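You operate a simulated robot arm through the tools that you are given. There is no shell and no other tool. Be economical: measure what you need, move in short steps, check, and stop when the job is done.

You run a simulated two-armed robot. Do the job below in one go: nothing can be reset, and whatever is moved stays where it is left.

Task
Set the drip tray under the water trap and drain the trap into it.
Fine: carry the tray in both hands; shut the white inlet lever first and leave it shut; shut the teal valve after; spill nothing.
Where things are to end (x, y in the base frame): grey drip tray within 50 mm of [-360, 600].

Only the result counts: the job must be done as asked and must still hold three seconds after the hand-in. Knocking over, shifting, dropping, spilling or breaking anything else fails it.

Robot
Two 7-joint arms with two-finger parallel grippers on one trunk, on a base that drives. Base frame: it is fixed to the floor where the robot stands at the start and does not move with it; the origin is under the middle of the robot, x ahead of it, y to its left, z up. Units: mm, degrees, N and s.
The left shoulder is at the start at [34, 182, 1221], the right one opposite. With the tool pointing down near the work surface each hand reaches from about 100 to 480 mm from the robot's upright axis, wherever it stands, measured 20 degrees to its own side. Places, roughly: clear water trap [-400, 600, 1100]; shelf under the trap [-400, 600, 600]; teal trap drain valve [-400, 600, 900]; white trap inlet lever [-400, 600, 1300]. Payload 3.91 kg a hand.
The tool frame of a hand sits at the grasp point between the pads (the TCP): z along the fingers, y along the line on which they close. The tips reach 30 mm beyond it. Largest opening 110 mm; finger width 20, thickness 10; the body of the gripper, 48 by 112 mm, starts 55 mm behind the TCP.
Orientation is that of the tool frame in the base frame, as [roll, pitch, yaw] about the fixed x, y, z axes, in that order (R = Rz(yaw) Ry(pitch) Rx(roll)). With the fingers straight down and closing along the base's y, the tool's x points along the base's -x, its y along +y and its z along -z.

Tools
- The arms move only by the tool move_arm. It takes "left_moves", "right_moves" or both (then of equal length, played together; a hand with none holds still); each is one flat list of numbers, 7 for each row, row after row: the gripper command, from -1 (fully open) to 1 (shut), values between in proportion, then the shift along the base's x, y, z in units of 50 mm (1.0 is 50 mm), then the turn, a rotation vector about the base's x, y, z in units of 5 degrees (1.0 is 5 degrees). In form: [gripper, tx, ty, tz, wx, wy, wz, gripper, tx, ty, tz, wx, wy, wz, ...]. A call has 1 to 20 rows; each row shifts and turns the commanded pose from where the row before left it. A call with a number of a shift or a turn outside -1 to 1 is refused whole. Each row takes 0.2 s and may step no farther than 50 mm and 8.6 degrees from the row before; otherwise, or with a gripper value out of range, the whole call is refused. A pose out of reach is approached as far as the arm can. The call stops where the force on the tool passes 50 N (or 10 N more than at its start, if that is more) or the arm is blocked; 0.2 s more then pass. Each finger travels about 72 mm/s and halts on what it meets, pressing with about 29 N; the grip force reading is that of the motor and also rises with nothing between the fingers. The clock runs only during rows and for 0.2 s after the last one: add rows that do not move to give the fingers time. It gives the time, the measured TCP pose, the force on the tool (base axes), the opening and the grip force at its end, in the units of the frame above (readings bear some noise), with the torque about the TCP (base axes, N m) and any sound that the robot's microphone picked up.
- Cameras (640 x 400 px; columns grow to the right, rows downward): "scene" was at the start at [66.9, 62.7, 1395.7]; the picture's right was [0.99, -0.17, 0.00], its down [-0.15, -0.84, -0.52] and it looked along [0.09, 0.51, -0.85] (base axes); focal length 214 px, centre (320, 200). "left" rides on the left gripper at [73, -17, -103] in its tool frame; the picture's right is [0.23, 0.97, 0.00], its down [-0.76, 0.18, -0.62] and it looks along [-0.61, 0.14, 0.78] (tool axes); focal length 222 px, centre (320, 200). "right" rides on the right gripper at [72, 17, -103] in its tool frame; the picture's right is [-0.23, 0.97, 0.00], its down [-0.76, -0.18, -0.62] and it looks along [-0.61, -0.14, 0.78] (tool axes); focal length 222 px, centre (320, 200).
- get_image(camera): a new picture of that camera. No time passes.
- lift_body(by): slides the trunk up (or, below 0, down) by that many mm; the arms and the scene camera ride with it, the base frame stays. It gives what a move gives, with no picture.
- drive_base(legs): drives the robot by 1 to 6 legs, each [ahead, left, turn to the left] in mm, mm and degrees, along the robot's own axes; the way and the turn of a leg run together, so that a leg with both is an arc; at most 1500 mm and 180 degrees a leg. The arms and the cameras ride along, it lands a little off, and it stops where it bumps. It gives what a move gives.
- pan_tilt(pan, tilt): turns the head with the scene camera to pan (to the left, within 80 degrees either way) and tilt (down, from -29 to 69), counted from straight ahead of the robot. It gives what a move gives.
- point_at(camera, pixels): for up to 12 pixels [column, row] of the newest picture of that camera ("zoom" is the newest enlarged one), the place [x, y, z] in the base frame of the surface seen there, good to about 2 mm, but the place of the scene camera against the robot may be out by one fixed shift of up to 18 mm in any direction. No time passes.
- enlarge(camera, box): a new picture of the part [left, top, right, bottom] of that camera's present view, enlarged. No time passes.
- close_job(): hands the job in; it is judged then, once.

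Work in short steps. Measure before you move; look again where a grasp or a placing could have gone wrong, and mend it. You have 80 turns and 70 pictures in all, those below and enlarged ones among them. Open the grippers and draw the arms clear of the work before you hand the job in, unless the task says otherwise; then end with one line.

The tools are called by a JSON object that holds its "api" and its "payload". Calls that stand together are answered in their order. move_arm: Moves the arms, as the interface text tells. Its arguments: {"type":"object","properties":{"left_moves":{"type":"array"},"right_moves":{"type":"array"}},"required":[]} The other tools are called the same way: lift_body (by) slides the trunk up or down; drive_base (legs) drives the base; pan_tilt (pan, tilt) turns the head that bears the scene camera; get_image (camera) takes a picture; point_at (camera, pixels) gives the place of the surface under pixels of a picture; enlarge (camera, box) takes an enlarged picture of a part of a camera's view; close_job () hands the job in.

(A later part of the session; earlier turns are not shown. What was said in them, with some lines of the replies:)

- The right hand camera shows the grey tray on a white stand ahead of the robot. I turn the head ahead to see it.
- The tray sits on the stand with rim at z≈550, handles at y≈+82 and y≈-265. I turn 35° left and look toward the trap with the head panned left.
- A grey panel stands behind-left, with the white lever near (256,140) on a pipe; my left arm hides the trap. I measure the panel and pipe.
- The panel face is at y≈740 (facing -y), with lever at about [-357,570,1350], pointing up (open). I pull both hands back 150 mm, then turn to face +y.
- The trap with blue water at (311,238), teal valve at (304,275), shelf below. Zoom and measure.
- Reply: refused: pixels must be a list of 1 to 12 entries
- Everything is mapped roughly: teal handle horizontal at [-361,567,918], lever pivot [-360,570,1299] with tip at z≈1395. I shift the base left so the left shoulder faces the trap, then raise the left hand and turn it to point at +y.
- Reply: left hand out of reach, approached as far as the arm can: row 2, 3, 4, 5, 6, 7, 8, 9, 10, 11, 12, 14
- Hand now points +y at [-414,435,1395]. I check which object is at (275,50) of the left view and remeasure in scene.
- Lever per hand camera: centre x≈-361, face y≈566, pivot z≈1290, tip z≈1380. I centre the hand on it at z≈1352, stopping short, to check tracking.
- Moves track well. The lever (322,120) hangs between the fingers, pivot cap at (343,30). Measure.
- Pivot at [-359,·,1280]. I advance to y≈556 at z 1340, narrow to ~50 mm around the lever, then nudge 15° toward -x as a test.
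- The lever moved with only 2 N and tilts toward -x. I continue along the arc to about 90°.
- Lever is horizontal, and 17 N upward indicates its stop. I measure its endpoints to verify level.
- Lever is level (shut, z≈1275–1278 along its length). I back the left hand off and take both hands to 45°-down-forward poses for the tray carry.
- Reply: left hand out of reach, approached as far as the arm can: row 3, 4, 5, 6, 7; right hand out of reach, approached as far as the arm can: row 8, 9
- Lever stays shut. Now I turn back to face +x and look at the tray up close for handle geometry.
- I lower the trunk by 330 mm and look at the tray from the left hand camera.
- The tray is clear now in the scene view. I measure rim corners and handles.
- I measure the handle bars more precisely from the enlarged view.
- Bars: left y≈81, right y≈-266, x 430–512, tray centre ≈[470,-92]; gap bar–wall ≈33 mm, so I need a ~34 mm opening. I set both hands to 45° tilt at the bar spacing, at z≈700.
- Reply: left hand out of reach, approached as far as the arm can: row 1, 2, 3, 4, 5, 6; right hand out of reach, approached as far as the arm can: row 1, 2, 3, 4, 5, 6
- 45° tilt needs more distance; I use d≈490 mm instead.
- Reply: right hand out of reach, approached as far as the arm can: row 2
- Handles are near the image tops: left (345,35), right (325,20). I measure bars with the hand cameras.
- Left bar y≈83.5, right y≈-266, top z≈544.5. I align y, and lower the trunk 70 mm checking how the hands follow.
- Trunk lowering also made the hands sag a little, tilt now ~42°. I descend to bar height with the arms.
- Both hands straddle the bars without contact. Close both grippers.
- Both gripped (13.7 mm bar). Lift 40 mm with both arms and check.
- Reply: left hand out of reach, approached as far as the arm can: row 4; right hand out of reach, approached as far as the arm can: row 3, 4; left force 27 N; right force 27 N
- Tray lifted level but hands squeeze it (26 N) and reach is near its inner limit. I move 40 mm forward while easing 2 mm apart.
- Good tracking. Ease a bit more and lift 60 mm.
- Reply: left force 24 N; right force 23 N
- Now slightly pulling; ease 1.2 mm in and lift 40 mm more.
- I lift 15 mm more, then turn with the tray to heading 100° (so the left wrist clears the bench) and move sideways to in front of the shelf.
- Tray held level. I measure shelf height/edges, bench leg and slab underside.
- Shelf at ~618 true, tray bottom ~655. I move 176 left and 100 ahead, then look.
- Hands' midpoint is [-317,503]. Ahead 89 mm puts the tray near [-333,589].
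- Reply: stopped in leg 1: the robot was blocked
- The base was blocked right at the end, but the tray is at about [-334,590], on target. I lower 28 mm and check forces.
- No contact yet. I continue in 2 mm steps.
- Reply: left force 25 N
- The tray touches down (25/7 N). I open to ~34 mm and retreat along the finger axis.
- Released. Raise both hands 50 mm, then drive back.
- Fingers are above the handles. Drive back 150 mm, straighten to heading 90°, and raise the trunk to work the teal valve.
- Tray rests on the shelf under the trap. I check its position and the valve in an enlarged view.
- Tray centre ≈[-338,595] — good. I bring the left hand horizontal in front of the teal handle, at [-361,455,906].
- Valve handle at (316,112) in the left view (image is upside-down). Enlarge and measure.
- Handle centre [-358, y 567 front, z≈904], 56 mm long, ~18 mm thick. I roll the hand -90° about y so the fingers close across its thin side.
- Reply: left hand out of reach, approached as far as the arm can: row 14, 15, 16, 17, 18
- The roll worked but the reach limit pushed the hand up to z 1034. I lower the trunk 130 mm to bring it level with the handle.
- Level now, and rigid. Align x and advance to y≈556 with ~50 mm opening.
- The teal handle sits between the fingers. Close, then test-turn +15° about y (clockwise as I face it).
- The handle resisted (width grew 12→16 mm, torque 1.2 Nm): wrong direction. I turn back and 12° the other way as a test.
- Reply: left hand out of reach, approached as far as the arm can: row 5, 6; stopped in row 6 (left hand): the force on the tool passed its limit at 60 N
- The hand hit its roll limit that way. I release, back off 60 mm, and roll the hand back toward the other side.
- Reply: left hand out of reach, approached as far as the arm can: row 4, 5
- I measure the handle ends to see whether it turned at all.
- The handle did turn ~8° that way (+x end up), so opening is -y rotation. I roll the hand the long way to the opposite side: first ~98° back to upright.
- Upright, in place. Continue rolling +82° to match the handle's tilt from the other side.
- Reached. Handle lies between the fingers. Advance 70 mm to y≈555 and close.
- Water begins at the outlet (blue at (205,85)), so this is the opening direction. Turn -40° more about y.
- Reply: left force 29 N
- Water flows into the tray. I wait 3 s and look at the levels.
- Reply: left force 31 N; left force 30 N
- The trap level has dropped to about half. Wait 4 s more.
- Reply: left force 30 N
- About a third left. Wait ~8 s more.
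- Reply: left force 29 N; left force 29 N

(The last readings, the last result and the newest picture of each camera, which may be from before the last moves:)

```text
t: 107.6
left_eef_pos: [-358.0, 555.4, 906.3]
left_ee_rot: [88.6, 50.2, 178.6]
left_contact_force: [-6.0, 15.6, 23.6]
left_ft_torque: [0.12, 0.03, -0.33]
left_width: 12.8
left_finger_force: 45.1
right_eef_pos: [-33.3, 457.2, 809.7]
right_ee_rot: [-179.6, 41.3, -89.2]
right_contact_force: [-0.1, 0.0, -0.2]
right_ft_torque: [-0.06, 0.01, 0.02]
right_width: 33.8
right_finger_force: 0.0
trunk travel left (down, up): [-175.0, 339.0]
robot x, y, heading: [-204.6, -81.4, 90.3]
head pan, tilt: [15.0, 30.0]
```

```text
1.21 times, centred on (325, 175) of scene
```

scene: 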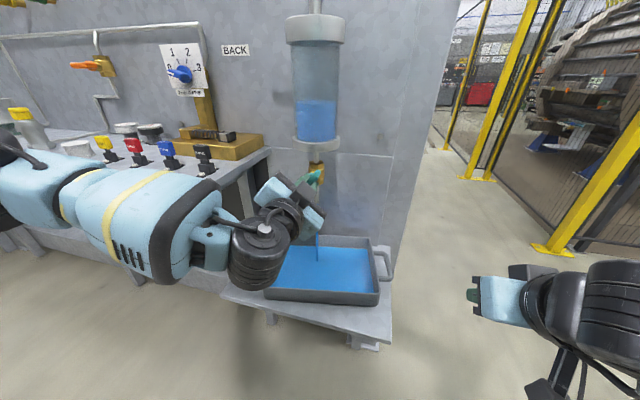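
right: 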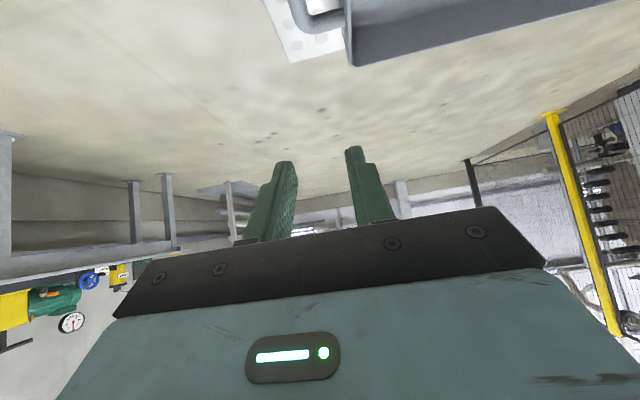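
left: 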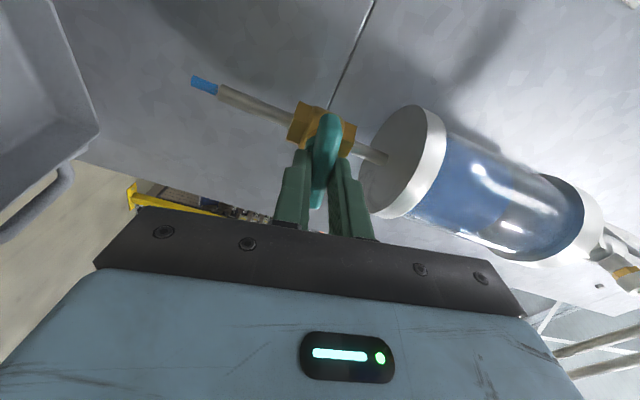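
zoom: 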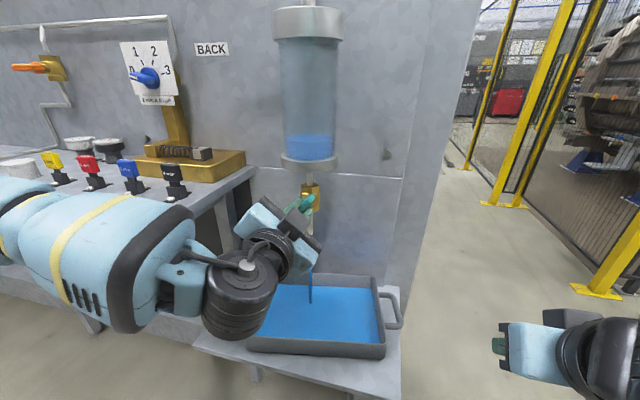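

It slows; still ~20% left. I open the valve a further 36° to speed it, then wait.

{"api": "move_arm", "payload": {"left_moves": [1, 0, 0, 0, 0, -0.8, 0, 1, 0, 0, 0, 0, -0.8, 0, 1, 0, 0, 0, 0, -0.8, 0, 1, 0, 0, 0, 0, -0.8, 0, 1, 0, 0, 0, 0, -0.8, 0, 1, 0, 0, 0, 0, -0.8, 0, 1, 0, 0, 0, 0, -0.8, 0, 1, 0, 0, 0, 0, -0.8, 0, 1, 0, 0, 0, 0, -0.8, 0, 1, 0, 0, 0, 0, 0, 0, 1, 0, 0, 0, 0, 0, 0, 1, 0, 0, 0, 0, 0, 0, 1, 0, 0, 0, 0, 0, 0, 1, 0, 0, 0, 0, 0, 0, 1, 0, 0, 0, 0, 0, 0, 1, 0, 0, 0, 0, 0, 0, 1, 0, 0, 0, 0, 0, 0, 1, 0, 0, 0, 0, 0, 0, 1, 0, 0, 0, 0, 0, 0, 1, 0, 0, 0, 0, 0, 0]}}

{"api": "move_arm", "payload": {"left_moves": [1, 0, 0, 0, 0, 0, 0, 1, 0, 0, 0, 0, 0, 0, 1, 0, 0, 0, 0, 0, 0, 1, 0, 0, 0, 0, 0, 0, 1, 0, 0, 0, 0, 0, 0, 1, 0, 0, 0, 0, 0, 0, 1, 0, 0, 0, 0, 0, 0, 1, 0, 0, 0, 0, 0, 0, 1, 0, 0, 0, 0, 0, 0, 1, 0, 0, 0, 0, 0, 0, 1, 0, 0, 0, 0, 0, 0, 1, 0, 0, 0, 0, 0, 0, 1, 0, 0, 0, 0, 0, 0, 1, 0, 0, 0, 0, 0, 0, 1, 0, 0, 0, 0, 0, 0, 1, 0, 0, 0, 0, 0, 0, 1, 0, 0, 0, 0, 0, 0, 1, 0, 0, 0, 0, 0, 0, 1, 0, 0, 0, 0, 0, 0, 1, 0, 0, 0, 0, 0, 0]}}

{"api": "enlarge", "payload": {"camera": "scene", "box": [230, 10, 420, 340]}}

```text
t: 111.8
left_eef_pos: [-359.5, 554.8, 906.7]
left_ee_rot: [74.4, 86.1, 164.7]
left_contact_force: [-15.5, 11.4, 22.3]
left_ft_torque: [0.41, 0.01, -0.18]
left_width: 12.8
left_finger_force: 44.9
right_eef_pos: [-32.6, 455.5, 808.4]
right_ee_rot: [-179.4, 41.3, -89.2]
right_contact_force: [-0.5, -0.2, -0.5]
right_ft_torque: [0.02, 0.03, 0.0]
right_width: 34.0
right_finger_force: 0.2
trunk travel left (down, up): [-175.0, 339.0]
robot x, y, heading: [-202.1, -80.1, 90.5]
head pan, tilt: [15.0, 30.0]
```

```text
t: 116.0
left_eef_pos: [-359.3, 554.7, 907.9]
left_ee_rot: [74.7, 86.0, 164.8]
left_contact_force: [-15.5, 11.5, 23.2]
left_ft_torque: [0.49, 0.04, -0.22]
left_width: 12.5
left_finger_force: 45.0
right_eef_pos: [-32.1, 454.8, 810.0]
right_ee_rot: [-179.4, 41.4, -89.2]
right_contact_force: [0.3, 0.6, 0.7]
right_ft_torque: [-0.01, 0.0, 0.02]
right_width: 34.5
right_finger_force: 0.0
trunk travel left (down, up): [-175.0, 339.0]
robot x, y, heading: [-202.8, -80.0, 90.6]
head pan, tilt: [15.0, 30.0]
```

```text
1.21 times, centred on (325, 175) of scene
```

zoom: 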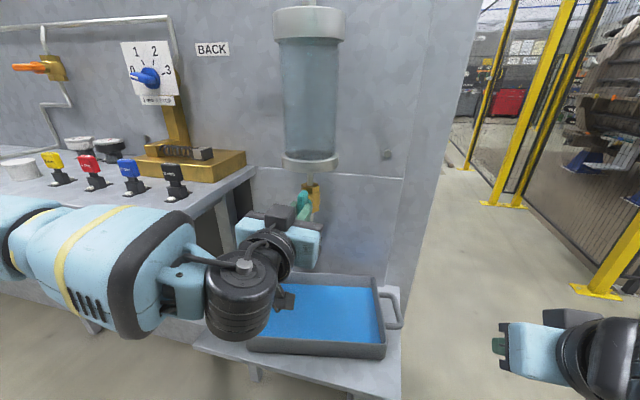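

The trap looks empty. One more short wait and a close look.

{"api": "move_arm", "payload": {"left_moves": [1, 0, 0, 0, 0, 0, 0, 1, 0, 0, 0, 0, 0, 0, 1, 0, 0, 0, 0, 0, 0, 1, 0, 0, 0, 0, 0, 0, 1, 0, 0, 0, 0, 0, 0, 1, 0, 0, 0, 0, 0, 0, 1, 0, 0, 0, 0, 0, 0, 1, 0, 0, 0, 0, 0, 0, 1, 0, 0, 0, 0, 0, 0, 1, 0, 0, 0, 0, 0, 0]}}

{"api": "enlarge", "payload": {"camera": "scene", "box": [280, 90, 360, 270]}}

```text
t: 118.2
left_eef_pos: [-359.8, 555.0, 906.1]
left_ee_rot: [74.6, 86.1, 164.8]
left_contact_force: [-14.5, 11.2, 22.9]
left_ft_torque: [0.5, 0.04, -0.18]
left_width: 12.9
left_finger_force: 45.5
right_eef_pos: [-31.6, 455.1, 809.3]
right_ee_rot: [-179.3, 41.3, -89.2]
right_contact_force: [0.5, -0.3, 0.0]
right_ft_torque: [0.01, 0.04, -0.03]
right_width: 34.3
right_finger_force: 0.0
trunk travel left (down, up): [-175.0, 339.0]
robot x, y, heading: [-204.8, -79.6, 90.3]
head pan, tilt: [15.0, 30.0]
```

```text
2.22 times, centred on (320, 180) of scene
```

zoom: 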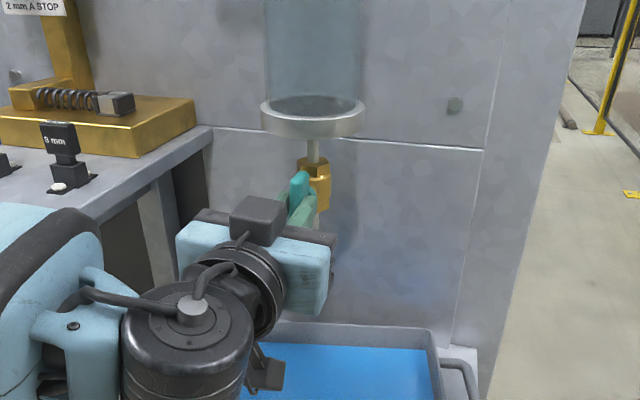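

Trap empty, no stream. Now shut the teal valve: turn +88° about y back to horizontal.

{"api": "move_arm", "payload": {"left_moves": [1, 0.03, 0, -0.03, 0, 1, 0, 1, 0, 0, 0, 0, 1, 0, 1, 0, 0, 0, 0, 1, 0, 1, 0, 0, 0, 0, 1, 0, 1, 0, 0, 0, 0, 1, 0, 1, 0, 0, 0, 0, 1, 0, 1, 0, 0, 0, 0, 1, 0, 1, 0, 0, 0, 0, 1, 0, 1, 0, 0, 0, 0, 1, 0, 1, 0, 0, 0, 0, 1, 0, 1, 0, 0, 0, 0, 1, 0, 1, 0, 0, 0, 0, 1, 0, 1, 0, 0, 0, 0, 1, 0, 1, 0, 0, 0, 0, 1, 0, 1, 0, 0, 0, 0, 1, 0, 1, 0, 0, 0, 0, 1, 0, 1, 0, 0, 0, 0, 1, 0, 1, 0, 0, 0, 0, 0.6, 0]}}

{"api": "get_image", "payload": {"camera": "left"}}

```text
t: 122.0
left_eef_pos: [-358.8, 555.1, 903.9]
left_ee_rot: [89.7, -1.7, 179.3]
left_contact_force: [-13.0, 7.1, 22.8]
left_ft_torque: [-0.17, -1.12, 0.14]
left_width: 13.2
left_finger_force: 45.2
right_eef_pos: [-33.2, 456.2, 809.7]
right_ee_rot: [-179.5, 41.4, -89.1]
right_contact_force: [0.3, -0.1, 1.4]
right_ft_torque: [0.02, 0.02, 0.0]
right_width: 34.2
right_finger_force: 0.2
trunk travel left (down, up): [-175.0, 339.0]
robot x, y, heading: [-208.1, -80.8, 90.2]
head pan, tilt: [15.0, 30.0]
```

```text
18 pictures are left
```

left: 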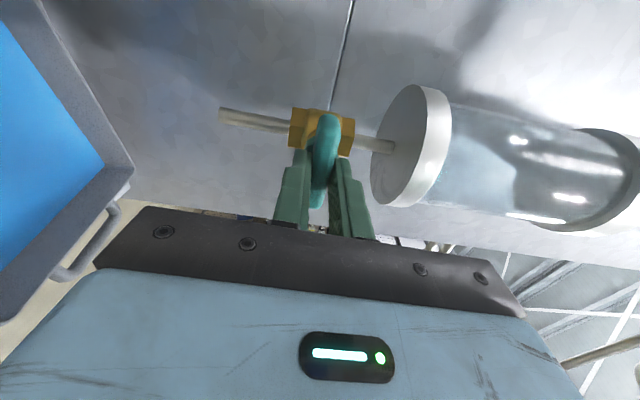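

Torque 1.1 Nm at the stop: shut. Release, back off 70 mm, and check the handle.

{"api": "move_arm", "payload": {"left_moves": [0.6, 0, 0, 0, 0, 0, 0, 0.1, 0, 0, 0, 0, 0, 0, 0.1, 0, 0, 0, 0, 0, 0, 0.1, 0, 0, 0, 0, 0, 0, 0.1, 0, -0.7, 0, 0, 0, 0, 0.1, 0, -0.7, 0, 0, 0, 0]}}

{"api": "get_image", "payload": {"camera": "left"}}

```text
t: 123.4
left_eef_pos: [-356.0, 485.5, 903.7]
left_ee_rot: [89.9, -1.7, 179.3]
left_contact_force: [-0.5, -0.3, 0.9]
left_ft_torque: [0.0, 0.01, 0.02]
left_width: 49.6
left_finger_force: 0.1
right_eef_pos: [-31.7, 456.3, 807.9]
right_ee_rot: [-179.5, 41.3, -89.3]
right_contact_force: [-0.3, 0.5, 1.1]
right_ft_torque: [0.01, 0.01, 0.02]
right_width: 34.1
right_finger_force: 0.0
trunk travel left (down, up): [-175.0, 339.0]
robot x, y, heading: [-205.6, -80.6, 90.5]
head pan, tilt: [15.0, 30.0]
```

```text
17 pictures are left
```

left: 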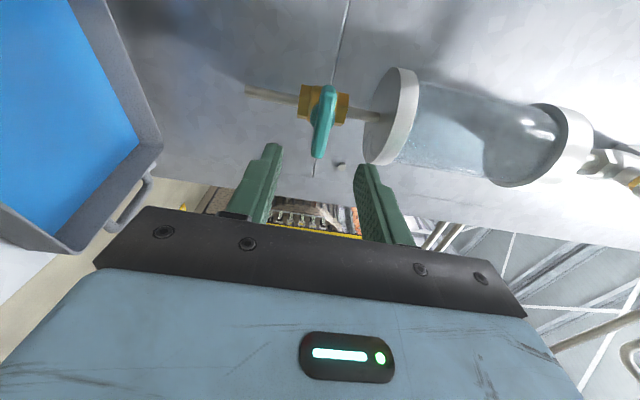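

Measure the handle ends, then drive back clear.

{"api": "point_at", "payload": {"camera": "left", "pixels": [[328, 90], [323, 120], [319, 152]]}}

{"api": "drive_base", "payload": {"legs": [[-120, 0, 0]]}}

{"api": "get_image", "payload": {"camera": "scene"}}

```text
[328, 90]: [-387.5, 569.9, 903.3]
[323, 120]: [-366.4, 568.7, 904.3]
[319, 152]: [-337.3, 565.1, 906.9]
```

```text
t: 124.6
left_eef_pos: [-354.8, 368.8, 904.7]
left_ee_rot: [89.8, -1.8, 179.1]
left_contact_force: [-0.1, 1.1, 0.0]
left_ft_torque: [-0.02, -0.01, -0.02]
left_width: 49.2
left_finger_force: 0.0
right_eef_pos: [-29.6, 338.3, 810.1]
right_ee_rot: [-179.5, 41.5, -89.3]
right_contact_force: [-0.4, -0.4, 0.2]
right_ft_torque: [-0.01, 0.01, 0.0]
right_width: 33.9
right_finger_force: 0.0
trunk travel left (down, up): [-175.0, 339.0]
robot x, y, heading: [-203.7, -199.5, 90.3]
head pan, tilt: [15.0, 30.0]
```

```text
16 pictures are left
```

scene: 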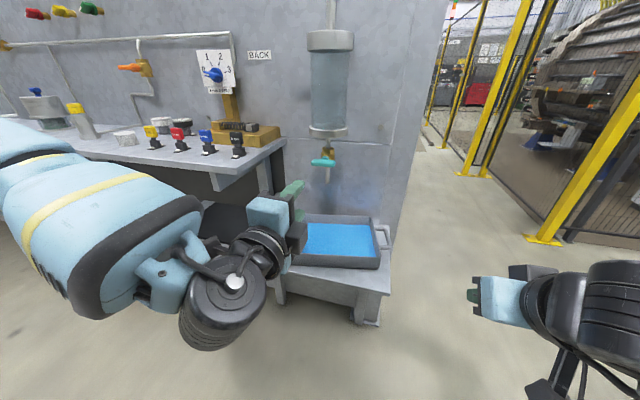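

Handle is back to horizontal, no stream. I look upward to confirm the lever, and open the grippers fully.

{"api": "enlarge", "payload": {"camera": "scene", "box": [280, 120, 400, 290]}}

{"api": "move_arm", "payload": {"left_moves": [-0.5, 0, 0, 0, 0, 0, 0, -1, 0, 0, 0, 0, 0, 0, -1, 0, 0, 0, 0, 0, 0, -1, 0, 0, 0, 0, 0, 0, -1, 0, 0, 0, 0, 0, 0], "right_moves": [-0.5, 0, 0, 0, 0, 0, 0, -1, 0, 0, 0, 0, 0, 0, -1, 0, 0, 0, 0, 0, 0, -1, 0, 0, 0, 0, 0, 0, -1, 0, 0, 0, 0, 0, 0]}}

{"api": "pan_tilt", "payload": {"pan": 15, "tilt": 5}}

{"api": "get_image", "payload": {"camera": "scene"}}

```text
2.35 times, centred on (340, 205) of scene
```

zoom: 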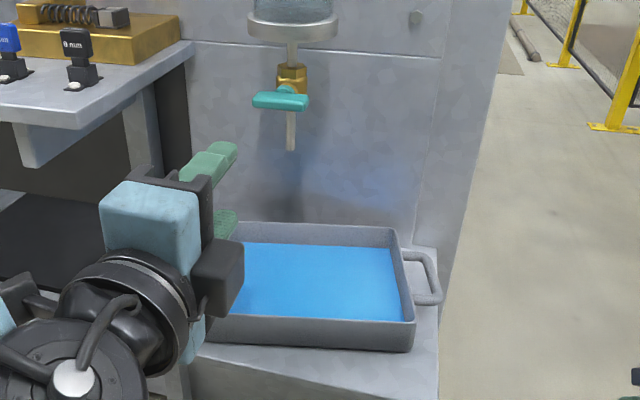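

```text
t: 125.8
left_eef_pos: [-354.8, 369.1, 902.8]
left_ee_rot: [89.8, -1.7, 179.2]
left_contact_force: [-0.1, 0.4, 0.2]
left_ft_torque: [0.01, -0.02, -0.02]
left_width: 110.0
left_finger_force: 0.0
right_eef_pos: [-30.0, 339.2, 809.2]
right_ee_rot: [-179.4, 41.3, -89.4]
right_contact_force: [-0.8, 0.2, -0.7]
right_ft_torque: [-0.02, -0.01, -0.02]
right_width: 110.2
right_finger_force: 0.0
trunk travel left (down, up): [-175.0, 339.0]
robot x, y, heading: [-203.8, -196.0, 90.3]
head pan, tilt: [15.0, 30.0]
```

```text
t: 126.7
left_eef_pos: [-354.9, 368.8, 903.4]
left_ee_rot: [89.9, -1.9, 179.2]
left_contact_force: [-0.3, -0.4, -0.4]
left_ft_torque: [-0.01, 0.02, 0.02]
left_width: 109.7
left_finger_force: 0.0
right_eef_pos: [-29.9, 339.2, 809.1]
right_ee_rot: [-179.4, 41.3, -89.3]
right_contact_force: [0.4, 1.0, 1.3]
right_ft_torque: [0.01, 0.02, 0.04]
right_width: 109.9
right_finger_force: 0.1
trunk travel left (down, up): [-175.0, 339.0]
robot x, y, heading: [-204.0, -198.5, 90.3]
head pan, tilt: [15.0, 5.0]
```

```text
14 pictures are left
```

scene: 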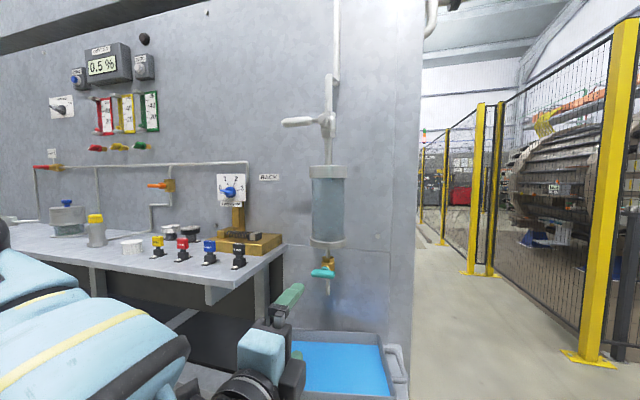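

The lever is still shut, the trap is empty, the teal valve is shut with no drip, the tray is in place and both hands are clear. Handing in.

{"api": "close_job", "payload": {}}

```text
The job is handed in.
```

The job is handed in: the white inlet lever was shut first and stays shut. The tray was carried in both hands and now sits at about [-338, 595]. The trap drained into it, the teal valve is shut again, and I saw no spill.
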